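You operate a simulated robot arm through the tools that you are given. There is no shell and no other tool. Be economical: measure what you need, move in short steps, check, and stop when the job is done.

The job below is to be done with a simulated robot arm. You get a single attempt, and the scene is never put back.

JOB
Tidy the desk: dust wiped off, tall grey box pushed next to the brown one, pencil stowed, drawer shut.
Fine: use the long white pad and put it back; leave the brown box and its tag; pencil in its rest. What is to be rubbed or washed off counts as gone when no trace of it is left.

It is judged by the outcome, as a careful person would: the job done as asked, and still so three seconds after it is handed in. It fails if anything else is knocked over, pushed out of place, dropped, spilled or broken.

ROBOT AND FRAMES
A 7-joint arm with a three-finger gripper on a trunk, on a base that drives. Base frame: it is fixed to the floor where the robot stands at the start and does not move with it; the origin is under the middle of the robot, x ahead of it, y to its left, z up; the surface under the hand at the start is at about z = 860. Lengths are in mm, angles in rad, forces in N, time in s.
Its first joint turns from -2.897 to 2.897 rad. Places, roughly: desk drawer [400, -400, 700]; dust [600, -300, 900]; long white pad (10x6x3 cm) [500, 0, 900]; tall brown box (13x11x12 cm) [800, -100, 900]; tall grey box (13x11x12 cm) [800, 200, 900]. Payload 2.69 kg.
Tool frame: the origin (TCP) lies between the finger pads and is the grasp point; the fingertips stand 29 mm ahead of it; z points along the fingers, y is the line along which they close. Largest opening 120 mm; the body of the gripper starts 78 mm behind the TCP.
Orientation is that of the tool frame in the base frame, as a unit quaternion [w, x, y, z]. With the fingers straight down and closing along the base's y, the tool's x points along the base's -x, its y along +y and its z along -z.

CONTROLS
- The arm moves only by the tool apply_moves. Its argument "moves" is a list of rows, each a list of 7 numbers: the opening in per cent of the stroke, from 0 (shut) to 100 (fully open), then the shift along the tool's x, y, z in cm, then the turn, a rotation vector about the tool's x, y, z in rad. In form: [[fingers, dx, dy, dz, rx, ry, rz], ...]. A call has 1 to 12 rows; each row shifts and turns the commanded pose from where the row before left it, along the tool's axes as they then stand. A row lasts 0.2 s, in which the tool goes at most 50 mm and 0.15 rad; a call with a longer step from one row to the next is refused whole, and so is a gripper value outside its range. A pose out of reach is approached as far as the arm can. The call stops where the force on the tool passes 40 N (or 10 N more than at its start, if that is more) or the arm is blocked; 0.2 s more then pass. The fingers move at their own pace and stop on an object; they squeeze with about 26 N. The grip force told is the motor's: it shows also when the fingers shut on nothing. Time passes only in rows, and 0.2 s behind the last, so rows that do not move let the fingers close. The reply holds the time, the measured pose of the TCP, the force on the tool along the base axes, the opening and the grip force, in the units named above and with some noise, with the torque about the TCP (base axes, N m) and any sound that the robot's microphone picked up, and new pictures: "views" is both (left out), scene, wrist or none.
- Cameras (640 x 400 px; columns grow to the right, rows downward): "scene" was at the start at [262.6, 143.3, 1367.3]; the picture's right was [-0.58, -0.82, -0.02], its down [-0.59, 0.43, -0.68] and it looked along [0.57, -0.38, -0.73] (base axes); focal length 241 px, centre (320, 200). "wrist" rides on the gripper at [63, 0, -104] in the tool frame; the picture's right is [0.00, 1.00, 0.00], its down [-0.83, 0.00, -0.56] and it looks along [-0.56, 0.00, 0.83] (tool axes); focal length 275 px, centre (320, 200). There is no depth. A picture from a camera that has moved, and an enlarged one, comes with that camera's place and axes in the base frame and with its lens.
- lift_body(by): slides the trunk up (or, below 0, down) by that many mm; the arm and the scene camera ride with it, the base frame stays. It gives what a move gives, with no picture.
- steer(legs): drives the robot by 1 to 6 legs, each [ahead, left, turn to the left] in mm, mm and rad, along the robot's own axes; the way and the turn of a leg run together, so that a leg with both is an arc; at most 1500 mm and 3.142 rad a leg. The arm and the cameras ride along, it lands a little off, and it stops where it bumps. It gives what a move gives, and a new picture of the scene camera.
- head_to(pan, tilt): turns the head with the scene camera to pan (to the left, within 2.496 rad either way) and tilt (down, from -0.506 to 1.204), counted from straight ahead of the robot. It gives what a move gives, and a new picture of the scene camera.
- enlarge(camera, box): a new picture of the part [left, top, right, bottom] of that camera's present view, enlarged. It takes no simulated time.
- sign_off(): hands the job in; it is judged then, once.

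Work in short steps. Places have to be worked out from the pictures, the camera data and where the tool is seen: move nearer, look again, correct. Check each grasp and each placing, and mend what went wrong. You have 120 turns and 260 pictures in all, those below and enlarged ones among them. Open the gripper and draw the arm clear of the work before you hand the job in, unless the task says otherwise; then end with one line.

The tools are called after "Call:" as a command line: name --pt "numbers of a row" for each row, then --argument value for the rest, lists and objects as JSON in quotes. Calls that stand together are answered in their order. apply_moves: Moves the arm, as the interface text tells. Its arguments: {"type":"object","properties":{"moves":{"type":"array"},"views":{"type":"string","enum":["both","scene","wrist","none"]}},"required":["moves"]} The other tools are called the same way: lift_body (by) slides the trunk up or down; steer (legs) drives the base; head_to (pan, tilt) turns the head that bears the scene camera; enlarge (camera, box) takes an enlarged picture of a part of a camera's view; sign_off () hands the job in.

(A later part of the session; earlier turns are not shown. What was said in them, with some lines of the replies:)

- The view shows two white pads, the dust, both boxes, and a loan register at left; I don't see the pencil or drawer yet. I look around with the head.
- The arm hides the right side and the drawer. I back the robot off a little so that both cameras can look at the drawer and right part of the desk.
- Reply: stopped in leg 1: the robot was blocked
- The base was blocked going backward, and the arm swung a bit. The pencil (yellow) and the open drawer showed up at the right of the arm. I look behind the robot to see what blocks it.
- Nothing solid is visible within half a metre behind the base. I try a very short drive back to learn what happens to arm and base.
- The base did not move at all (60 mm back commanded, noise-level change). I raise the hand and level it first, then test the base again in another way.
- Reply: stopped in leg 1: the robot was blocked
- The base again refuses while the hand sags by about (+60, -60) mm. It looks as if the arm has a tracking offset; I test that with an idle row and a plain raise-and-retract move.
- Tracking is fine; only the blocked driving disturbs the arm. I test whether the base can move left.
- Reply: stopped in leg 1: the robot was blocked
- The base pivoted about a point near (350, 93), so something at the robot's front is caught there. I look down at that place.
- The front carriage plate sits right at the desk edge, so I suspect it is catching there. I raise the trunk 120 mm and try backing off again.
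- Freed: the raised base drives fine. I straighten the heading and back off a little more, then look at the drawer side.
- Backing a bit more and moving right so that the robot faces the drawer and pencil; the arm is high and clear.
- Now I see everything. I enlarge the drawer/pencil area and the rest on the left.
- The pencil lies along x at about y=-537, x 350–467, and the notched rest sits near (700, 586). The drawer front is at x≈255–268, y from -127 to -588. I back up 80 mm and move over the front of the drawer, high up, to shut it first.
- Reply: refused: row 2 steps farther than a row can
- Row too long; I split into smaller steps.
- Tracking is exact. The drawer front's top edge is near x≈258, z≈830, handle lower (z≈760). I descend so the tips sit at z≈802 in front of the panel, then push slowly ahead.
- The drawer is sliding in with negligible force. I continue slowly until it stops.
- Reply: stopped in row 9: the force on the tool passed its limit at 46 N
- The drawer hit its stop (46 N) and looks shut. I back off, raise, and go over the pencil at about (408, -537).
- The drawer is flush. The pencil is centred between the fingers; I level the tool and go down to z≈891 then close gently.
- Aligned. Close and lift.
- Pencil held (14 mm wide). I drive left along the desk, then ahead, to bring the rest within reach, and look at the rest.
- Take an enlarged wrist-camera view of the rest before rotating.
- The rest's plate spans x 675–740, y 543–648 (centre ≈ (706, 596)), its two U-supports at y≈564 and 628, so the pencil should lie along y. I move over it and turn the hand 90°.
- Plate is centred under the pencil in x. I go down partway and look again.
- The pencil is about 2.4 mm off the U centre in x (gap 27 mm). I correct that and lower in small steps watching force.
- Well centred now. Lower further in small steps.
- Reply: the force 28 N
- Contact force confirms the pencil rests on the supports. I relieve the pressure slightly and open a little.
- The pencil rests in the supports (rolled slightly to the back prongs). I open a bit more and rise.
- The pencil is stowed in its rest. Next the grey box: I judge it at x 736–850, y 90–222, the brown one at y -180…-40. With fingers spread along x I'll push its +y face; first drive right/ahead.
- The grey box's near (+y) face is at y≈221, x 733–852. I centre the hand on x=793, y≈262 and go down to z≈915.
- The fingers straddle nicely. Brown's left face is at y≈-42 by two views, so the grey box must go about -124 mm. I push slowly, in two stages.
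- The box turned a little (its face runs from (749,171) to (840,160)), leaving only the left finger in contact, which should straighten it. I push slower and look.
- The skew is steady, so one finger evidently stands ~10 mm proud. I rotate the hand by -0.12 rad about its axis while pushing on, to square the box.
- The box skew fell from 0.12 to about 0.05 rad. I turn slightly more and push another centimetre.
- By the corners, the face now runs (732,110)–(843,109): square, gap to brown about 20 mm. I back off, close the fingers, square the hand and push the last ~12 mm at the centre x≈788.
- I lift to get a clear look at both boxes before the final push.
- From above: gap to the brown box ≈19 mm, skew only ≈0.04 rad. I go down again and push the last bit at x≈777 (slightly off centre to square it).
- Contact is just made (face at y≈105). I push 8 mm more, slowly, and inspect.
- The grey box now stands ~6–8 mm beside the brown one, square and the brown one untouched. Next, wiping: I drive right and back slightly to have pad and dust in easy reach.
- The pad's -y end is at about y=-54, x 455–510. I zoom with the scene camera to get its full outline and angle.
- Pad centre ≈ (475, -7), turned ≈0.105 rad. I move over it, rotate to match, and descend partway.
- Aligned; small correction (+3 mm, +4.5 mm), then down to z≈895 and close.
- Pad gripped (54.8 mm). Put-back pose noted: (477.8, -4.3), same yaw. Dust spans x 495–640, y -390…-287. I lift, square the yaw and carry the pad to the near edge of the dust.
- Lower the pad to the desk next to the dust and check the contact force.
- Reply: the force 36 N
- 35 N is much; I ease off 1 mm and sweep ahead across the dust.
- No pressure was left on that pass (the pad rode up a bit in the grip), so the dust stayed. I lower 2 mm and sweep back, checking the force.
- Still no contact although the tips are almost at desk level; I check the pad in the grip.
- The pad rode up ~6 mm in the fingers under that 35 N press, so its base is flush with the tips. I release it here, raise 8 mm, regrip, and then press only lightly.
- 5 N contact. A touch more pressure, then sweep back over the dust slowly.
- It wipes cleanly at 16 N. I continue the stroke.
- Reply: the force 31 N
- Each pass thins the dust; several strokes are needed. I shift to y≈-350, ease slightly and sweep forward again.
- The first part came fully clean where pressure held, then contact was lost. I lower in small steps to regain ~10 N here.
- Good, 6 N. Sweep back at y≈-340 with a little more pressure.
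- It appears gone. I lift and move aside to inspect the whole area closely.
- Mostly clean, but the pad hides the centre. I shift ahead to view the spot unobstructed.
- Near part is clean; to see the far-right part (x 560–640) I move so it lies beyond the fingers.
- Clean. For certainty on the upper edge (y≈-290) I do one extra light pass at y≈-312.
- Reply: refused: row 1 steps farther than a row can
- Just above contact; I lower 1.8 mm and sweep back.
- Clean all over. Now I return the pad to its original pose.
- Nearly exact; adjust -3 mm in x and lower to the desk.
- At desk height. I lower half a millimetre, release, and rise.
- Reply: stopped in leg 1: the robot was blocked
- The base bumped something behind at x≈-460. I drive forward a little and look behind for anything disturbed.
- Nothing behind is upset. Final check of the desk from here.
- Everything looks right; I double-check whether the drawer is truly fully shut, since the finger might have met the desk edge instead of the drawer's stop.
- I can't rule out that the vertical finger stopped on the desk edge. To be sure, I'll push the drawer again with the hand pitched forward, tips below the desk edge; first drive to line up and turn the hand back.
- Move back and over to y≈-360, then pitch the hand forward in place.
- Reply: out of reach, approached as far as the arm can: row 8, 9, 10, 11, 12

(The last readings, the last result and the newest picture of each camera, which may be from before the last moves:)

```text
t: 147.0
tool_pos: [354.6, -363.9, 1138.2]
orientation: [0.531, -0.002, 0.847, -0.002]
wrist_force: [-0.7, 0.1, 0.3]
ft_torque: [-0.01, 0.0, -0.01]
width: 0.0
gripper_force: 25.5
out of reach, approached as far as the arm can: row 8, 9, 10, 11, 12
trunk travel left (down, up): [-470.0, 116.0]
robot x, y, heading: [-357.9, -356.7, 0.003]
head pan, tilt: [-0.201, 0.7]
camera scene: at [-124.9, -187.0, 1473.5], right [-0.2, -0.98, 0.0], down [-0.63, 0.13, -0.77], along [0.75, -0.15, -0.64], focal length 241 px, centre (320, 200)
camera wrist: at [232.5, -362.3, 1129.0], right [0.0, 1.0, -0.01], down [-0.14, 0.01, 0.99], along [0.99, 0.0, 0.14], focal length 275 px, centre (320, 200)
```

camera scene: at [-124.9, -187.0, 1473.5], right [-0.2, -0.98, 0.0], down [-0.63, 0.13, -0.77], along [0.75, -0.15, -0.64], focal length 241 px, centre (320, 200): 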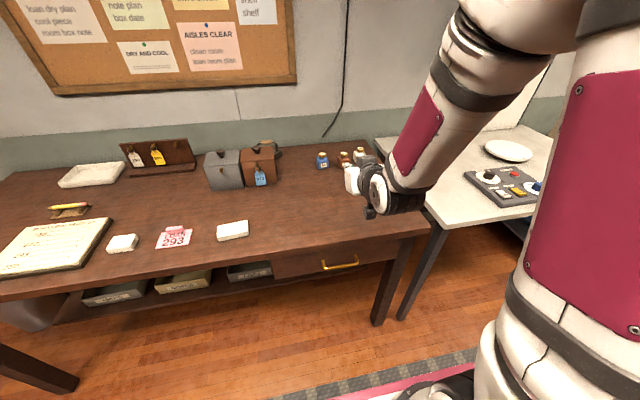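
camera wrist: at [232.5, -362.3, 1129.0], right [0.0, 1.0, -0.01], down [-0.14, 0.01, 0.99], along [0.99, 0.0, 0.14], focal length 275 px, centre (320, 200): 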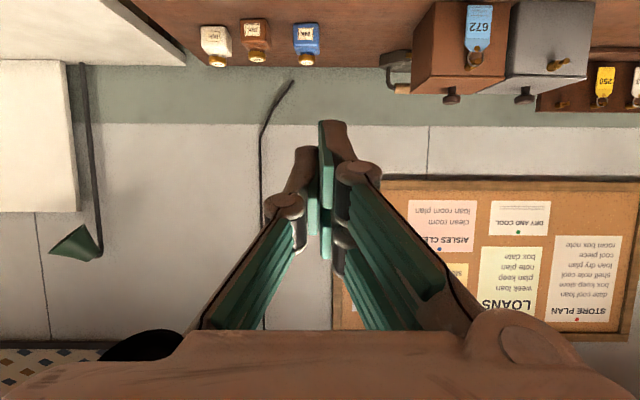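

The hand is pitched 64° forward. I back up 50 mm and lower the trunk so the tips come in front of the drawer panel.

Call:
steer --legs '[[-50, 0, 0]]'

Call:
lift_body --by -250

Call:
apply_moves --pt "0 0 0 0 0 0 0" --views "both"

```text
t: 147.9
tool_pos: [304.7, -361.0, 1139.9]
orientation: [0.53, -0.002, 0.848, 0.0]
wrist_force: [0.1, 0.0, -0.3]
ft_torque: [0.03, -0.01, -0.02]
width: 0.0
gripper_force: 25.4
trunk travel left (down, up): [-470.0, 116.0]
robot x, y, heading: [-409.6, -362.0, 0.003]
head pan, tilt: [-0.201, 0.7]
camera scene: at [-175.0, -186.9, 1473.4], right [-0.2, -0.98, 0.0], down [-0.63, 0.13, -0.76], along [0.75, -0.15, -0.64], focal length 241 px, centre (320, 200)
```

scene: 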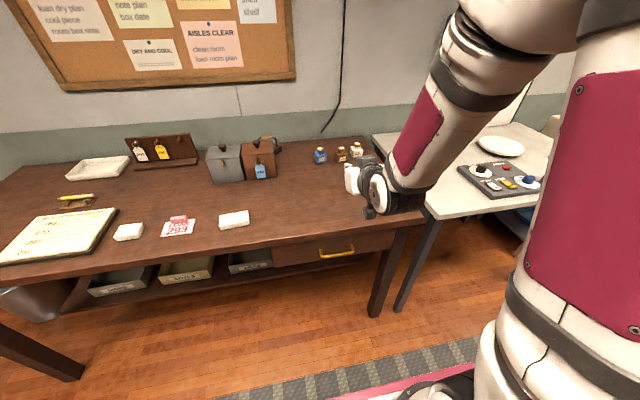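

```text
t: 150.5
tool_pos: [433.0, -360.4, 890.6]
orientation: [0.531, -0.003, 0.847, 0.0]
wrist_force: [-2.5, 0.4, 11.0]
ft_torque: [0.01, -0.07, -0.02]
width: 0.4
gripper_force: 25.8
trunk travel left (down, up): [-220.0, 366.0]
robot x, y, heading: [-410.9, -353.8, 0.001]
head pan, tilt: [-0.201, 0.7]
```

```text
t: 150.9
tool_pos: [432.1, -360.7, 889.6]
orientation: [0.53, -0.003, 0.848, 0.0]
wrist_force: [-2.1, 0.4, 15.8]
ft_torque: [0.06, -0.16, 0.02]
width: 0.0
gripper_force: 25.7
trunk travel left (down, up): [-220.0, 366.0]
robot x, y, heading: [-414.6, -359.7, 0.005]
head pan, tilt: [-0.201, 0.7]
camera scene: at [-47.4, -186.5, 1224.1], right [-0.2, -0.98, 0.0], down [-0.63, 0.13, -0.77], along [0.75, -0.15, -0.64], focal length 241 px, centre (320, 200)
camera wrist: at [310.3, -361.4, 880.9], right [0.0, 1.0, -0.01], down [-0.14, 0.01, 0.99], along [0.99, 0.01, 0.14], focal length 275 px, centre (320, 200)
```

scene: 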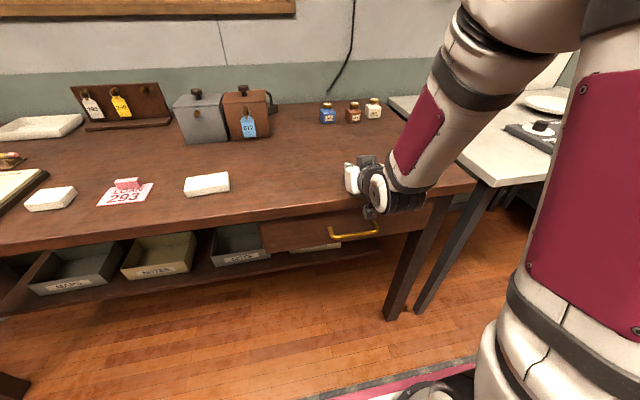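
wrist: 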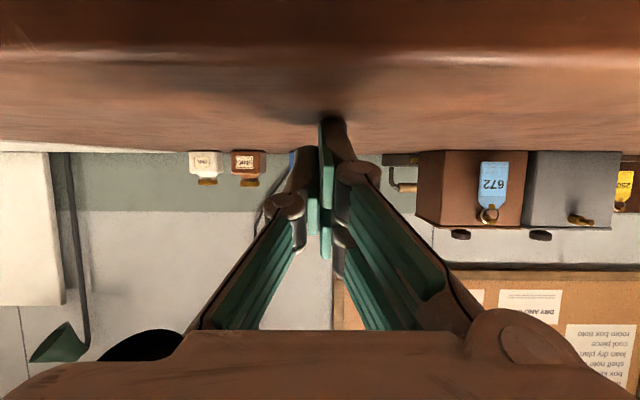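

Lowering the trunk also carried the arm ~128 mm forward, and the tips touch the desk top lightly. I raise again right away and then back the base up.

Call:
lift_body --by 60

Call:
enlarge --camera "scene" --box '[240, 150, 460, 290]'

```text
t: 151.9
tool_pos: [433.0, -360.1, 949.6]
orientation: [0.53, -0.002, 0.848, -0.001]
wrist_force: [-0.2, -0.4, 0.5]
ft_torque: [-0.01, -0.01, -0.01]
width: 0.0
gripper_force: 26.3
trunk travel left (down, up): [-280.0, 306.0]
robot x, y, heading: [-411.2, -361.8, 0.006]
head pan, tilt: [-0.201, 0.7]
```

```text
2.86 times, centred on (350, 220) of scene
camera zoom: at [-65.2, -186.6, 1283.8], right [-0.2, -0.98, 0.0], down [-0.63, 0.13, -0.76], along [0.75, -0.15, -0.64], focal length 688 px, centre (234, 143)
```

zoom: 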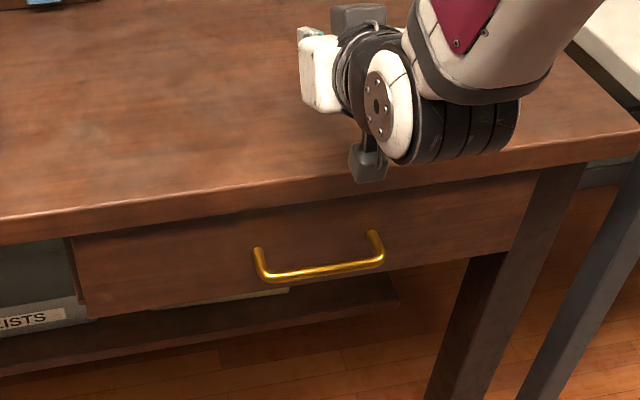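

Raise the trunk back, reduce the pitch to ~0.7 rad so the wrist stays in reach, and back up 25 mm.

Call:
lift_body --by 190

Call:
steer --legs '[[-25, 0, 0]]'

Call:
apply_moves --pt "0 0 0 0 0 0.14 0" --pt "0 0 0 0 0 0.14 0" --pt "0 0 0 0 0 0.14 0" --pt "0 3 0 1 0 0 0" --pt "0 3 0 1 0 0 0" --pt "0 0 0 0 0 0 0" --views "none"

```text
t: 154.0
tool_pos: [432.9, -361.8, 1139.6]
orientation: [0.529, -0.002, 0.849, -0.001]
wrist_force: [-0.7, -0.2, 0.1]
ft_torque: [-0.01, 0.0, 0.04]
width: 0.0
gripper_force: 26.1
trunk travel left (down, up): [-470.0, 116.0]
robot x, y, heading: [-409.6, -356.5, 0.004]
head pan, tilt: [-0.201, 0.7]
```

```text
t: 154.8
tool_pos: [408.2, -360.5, 1140.8]
orientation: [0.529, -0.002, 0.848, -0.001]
wrist_force: [0.2, -0.4, -0.1]
ft_torque: [-0.01, 0.0, 0.01]
width: 0.0
gripper_force: 26.0
trunk travel left (down, up): [-470.0, 116.0]
robot x, y, heading: [-433.5, -357.4, 0.003]
head pan, tilt: [-0.201, 0.7]
camera scene: at [-199.8, -187.1, 1473.4], right [-0.2, -0.98, 0.0], down [-0.63, 0.13, -0.76], along [0.75, -0.15, -0.64], focal length 241 px, centre (320, 200)
```

scene: 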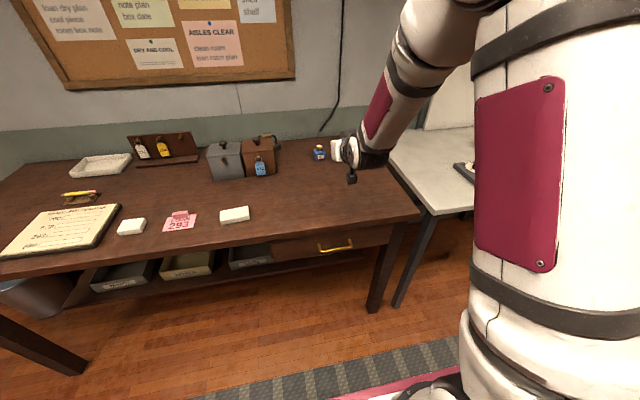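

```text
t: 156.2
tool_pos: [374.4, -361.8, 1085.5]
orientation: [0.341, -0.001, 0.94, -0.002]
wrist_force: [-0.4, -0.8, 1.0]
ft_torque: [0.01, -0.02, 0.01]
width: 0.2
gripper_force: 26.1
trunk travel left (down, up): [-470.0, 116.0]
robot x, y, heading: [-436.5, -360.0, 0.003]
head pan, tilt: [-0.201, 0.7]
```

Pitch is 0.70 rad now. I move back and down to TCP ≈ (280, -361, 880), in front of the desk edge.

Call:
apply_moves --pt "0 4.06 0 1.94 0 0 0" --pt "0 4.06 0 1.94 0 0 0" --pt "0 4.06 0 1.94 0 0 0" --pt "0 4.06 0 1.94 0 0 0" --pt "0 4.06 0 1.94 0 0 0" --pt "0 0 0 0 0 0 0" --views "wrist"

```text
t: 157.6
tool_pos: [281.0, -361.6, 880.1]
orientation: [0.341, -0.002, 0.94, -0.001]
wrist_force: [0.8, -0.4, 0.2]
ft_torque: [0.02, -0.03, -0.01]
width: 0.0
gripper_force: 26.2
trunk travel left (down, up): [-470.0, 116.0]
robot x, y, heading: [-434.1, -361.9, 0.005]
head pan, tilt: [-0.201, 0.7]
camera wrist: at [164.6, -361.2, 921.7], right [-0.01, 1.0, -0.01], down [0.28, 0.01, 0.96], along [0.96, 0.0, -0.28], focal length 275 px, centre (320, 200)
```

wrist: 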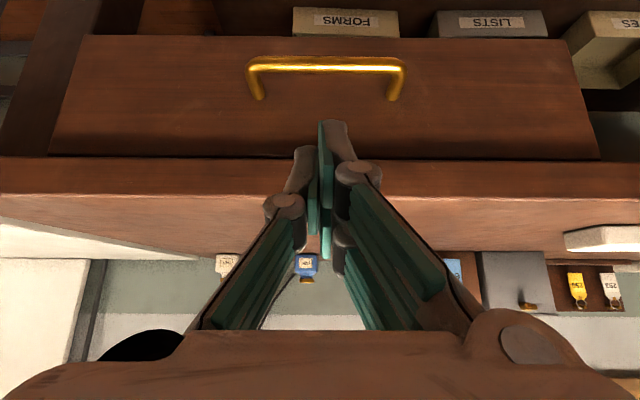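

Clear view: the panel looks about flush/slightly behind the desk edge. I bring the tips to z≈797 below the desk edge and push forward gently to see whether it still moves.

Call:
apply_moves --pt "0 0.5 0 3 0 0 0" --pt "0 0.6 0 3 0 0 0" --pt "0 0 0 0 0 0 0" --views "none"

Call:
apply_moves --pt "0 -0.38 0 0.32 0 0 0" --pt "0 -0.38 0 0.32 0 0 0" --pt "0 -0.38 0 0.32 0 0 0" --pt "0 -0.38 0 0.32 0 0 0" --pt "0 -0.38 0 0.32 0 0 0" --pt "0 -0.38 0 0.32 0 0 0" --pt "0 -0.38 0 0.32 0 0 0" --pt "0 -0.38 0 0.32 0 0 0" --pt "0 -0.38 0 0.32 0 0 0" --pt "0 -0.38 0 0.32 0 0 0" --views "wrist"

```text
t: 158.4
tool_pos: [310.7, -361.7, 828.6]
orientation: [0.342, -0.002, 0.94, -0.001]
wrist_force: [0.2, -0.3, 0.1]
ft_torque: [0.02, 0.0, 0.02]
width: 0.0
gripper_force: 25.7
trunk travel left (down, up): [-470.0, 116.0]
robot x, y, heading: [-436.6, -357.6, 0.004]
head pan, tilt: [-0.201, 0.7]
```

```text
t: 160.2
tool_pos: [343.4, -362.2, 822.6]
orientation: [0.331, -0.002, 0.944, -0.002]
wrist_force: [0.2, -0.5, 0.2]
ft_torque: [0.02, 0.0, -0.02]
width: 0.3
gripper_force: 25.5
trunk travel left (down, up): [-470.0, 116.0]
robot x, y, heading: [-438.6, -358.8, 0.004]
head pan, tilt: [-0.201, 0.7]
stopped in row 9: the force on the tool passed its limit at 43 N (the readings are from after the stop); the commanded pose is now the measured one
camera wrist: at [227.4, -362.4, 865.6], right [-0.01, 1.0, -0.01], down [0.3, 0.01, 0.95], along [0.95, 0.0, -0.3], focal length 275 px, centre (320, 200)
```

wrist: 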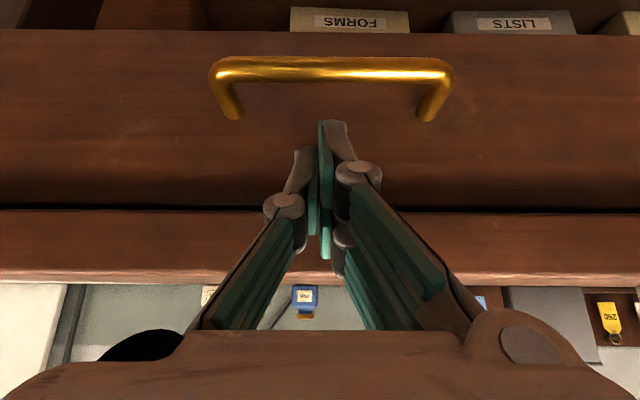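

The panel is rigid at x≈368 (43 N, same place as before), so the drawer is on its stop: fully shut. I retreat and raise clear.

Call:
apply_moves --pt "0 2.3 0 -1.9 0 0 0" --pt "0 2.3 0 -1.9 0 0 0" --pt "20 -2.56 0 -3.07 0 0 0" --pt "40 -2.56 0 -3.07 0 0 0" --pt "40 -2.56 0 -3.07 0 0 0" --pt "40 -2.56 0 -3.07 0 0 0" --pt "40 -2.56 0 -3.07 0 0 0" --pt "40 -2.56 0 -3.07 0 0 0" --pt "40 0 0 0 0 0 0" --views "wrist"

Call:
head_to --pan 0.15 --tilt 0.7

Call:
enlarge --camera "scene" --box '[140, 110, 460, 310]'

```text
t: 162.2
tool_pos: [287.2, -363.4, 1063.7]
orientation: [0.332, -0.001, 0.943, -0.002]
wrist_force: [0.3, 0.3, 0.2]
ft_torque: [0.01, 0.01, -0.02]
width: 48.0
gripper_force: 0.1
trunk travel left (down, up): [-470.0, 116.0]
robot x, y, heading: [-437.4, -359.2, 0.001]
head pan, tilt: [-0.201, 0.7]
camera wrist: at [170.4, -362.6, 1107.5], right [-0.01, 1.0, -0.01], down [0.3, 0.01, 0.95], along [0.95, 0.0, -0.3], focal length 275 px, centre (320, 200)
```

wrist: 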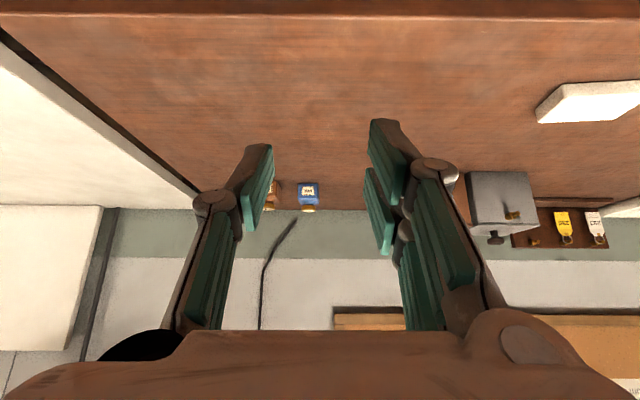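

```text
t: 163.1
tool_pos: [286.2, -362.9, 1062.3]
orientation: [0.331, -0.001, 0.944, -0.002]
wrist_force: [0.3, 0.1, 0.7]
ft_torque: [0.02, 0.01, 0.01]
width: 48.4
gripper_force: 0.0
trunk travel left (down, up): [-470.0, 116.0]
robot x, y, heading: [-436.3, -359.9, 0.002]
head pan, tilt: [0.15, 0.7]
camera scene: at [-199.7, -157.5, 1473.4], right [0.15, -0.99, 0.0], down [-0.64, -0.1, -0.76], along [0.76, 0.12, -0.64], focal length 241 px, centre (320, 200)
```

scene: 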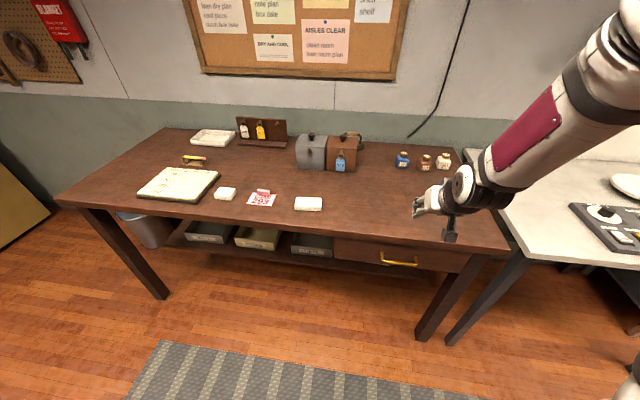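

```text
2.00 times, centred on (300, 210) of scene
camera zoom: at [-199.7, -157.5, 1473.4], right [0.15, -0.99, 0.0], down [-0.64, -0.1, -0.76], along [0.76, 0.12, -0.64], focal length 482 px, centre (360, 180)
```

zoom: 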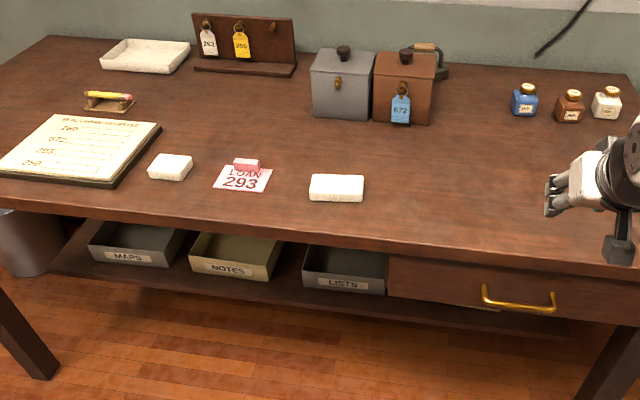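

All is in order: dust gone, grey box beside the brown, pencil in its rest, pad back, drawer shut, arm clear. I hand it in.

Call:
sign_off

```text
The job is handed in.
```

The desk is tidied: the dust is wiped off, the long white pad is back in its place, the grey box stands beside the untouched brown one, the pencil is in its rest, and the drawer is shut.
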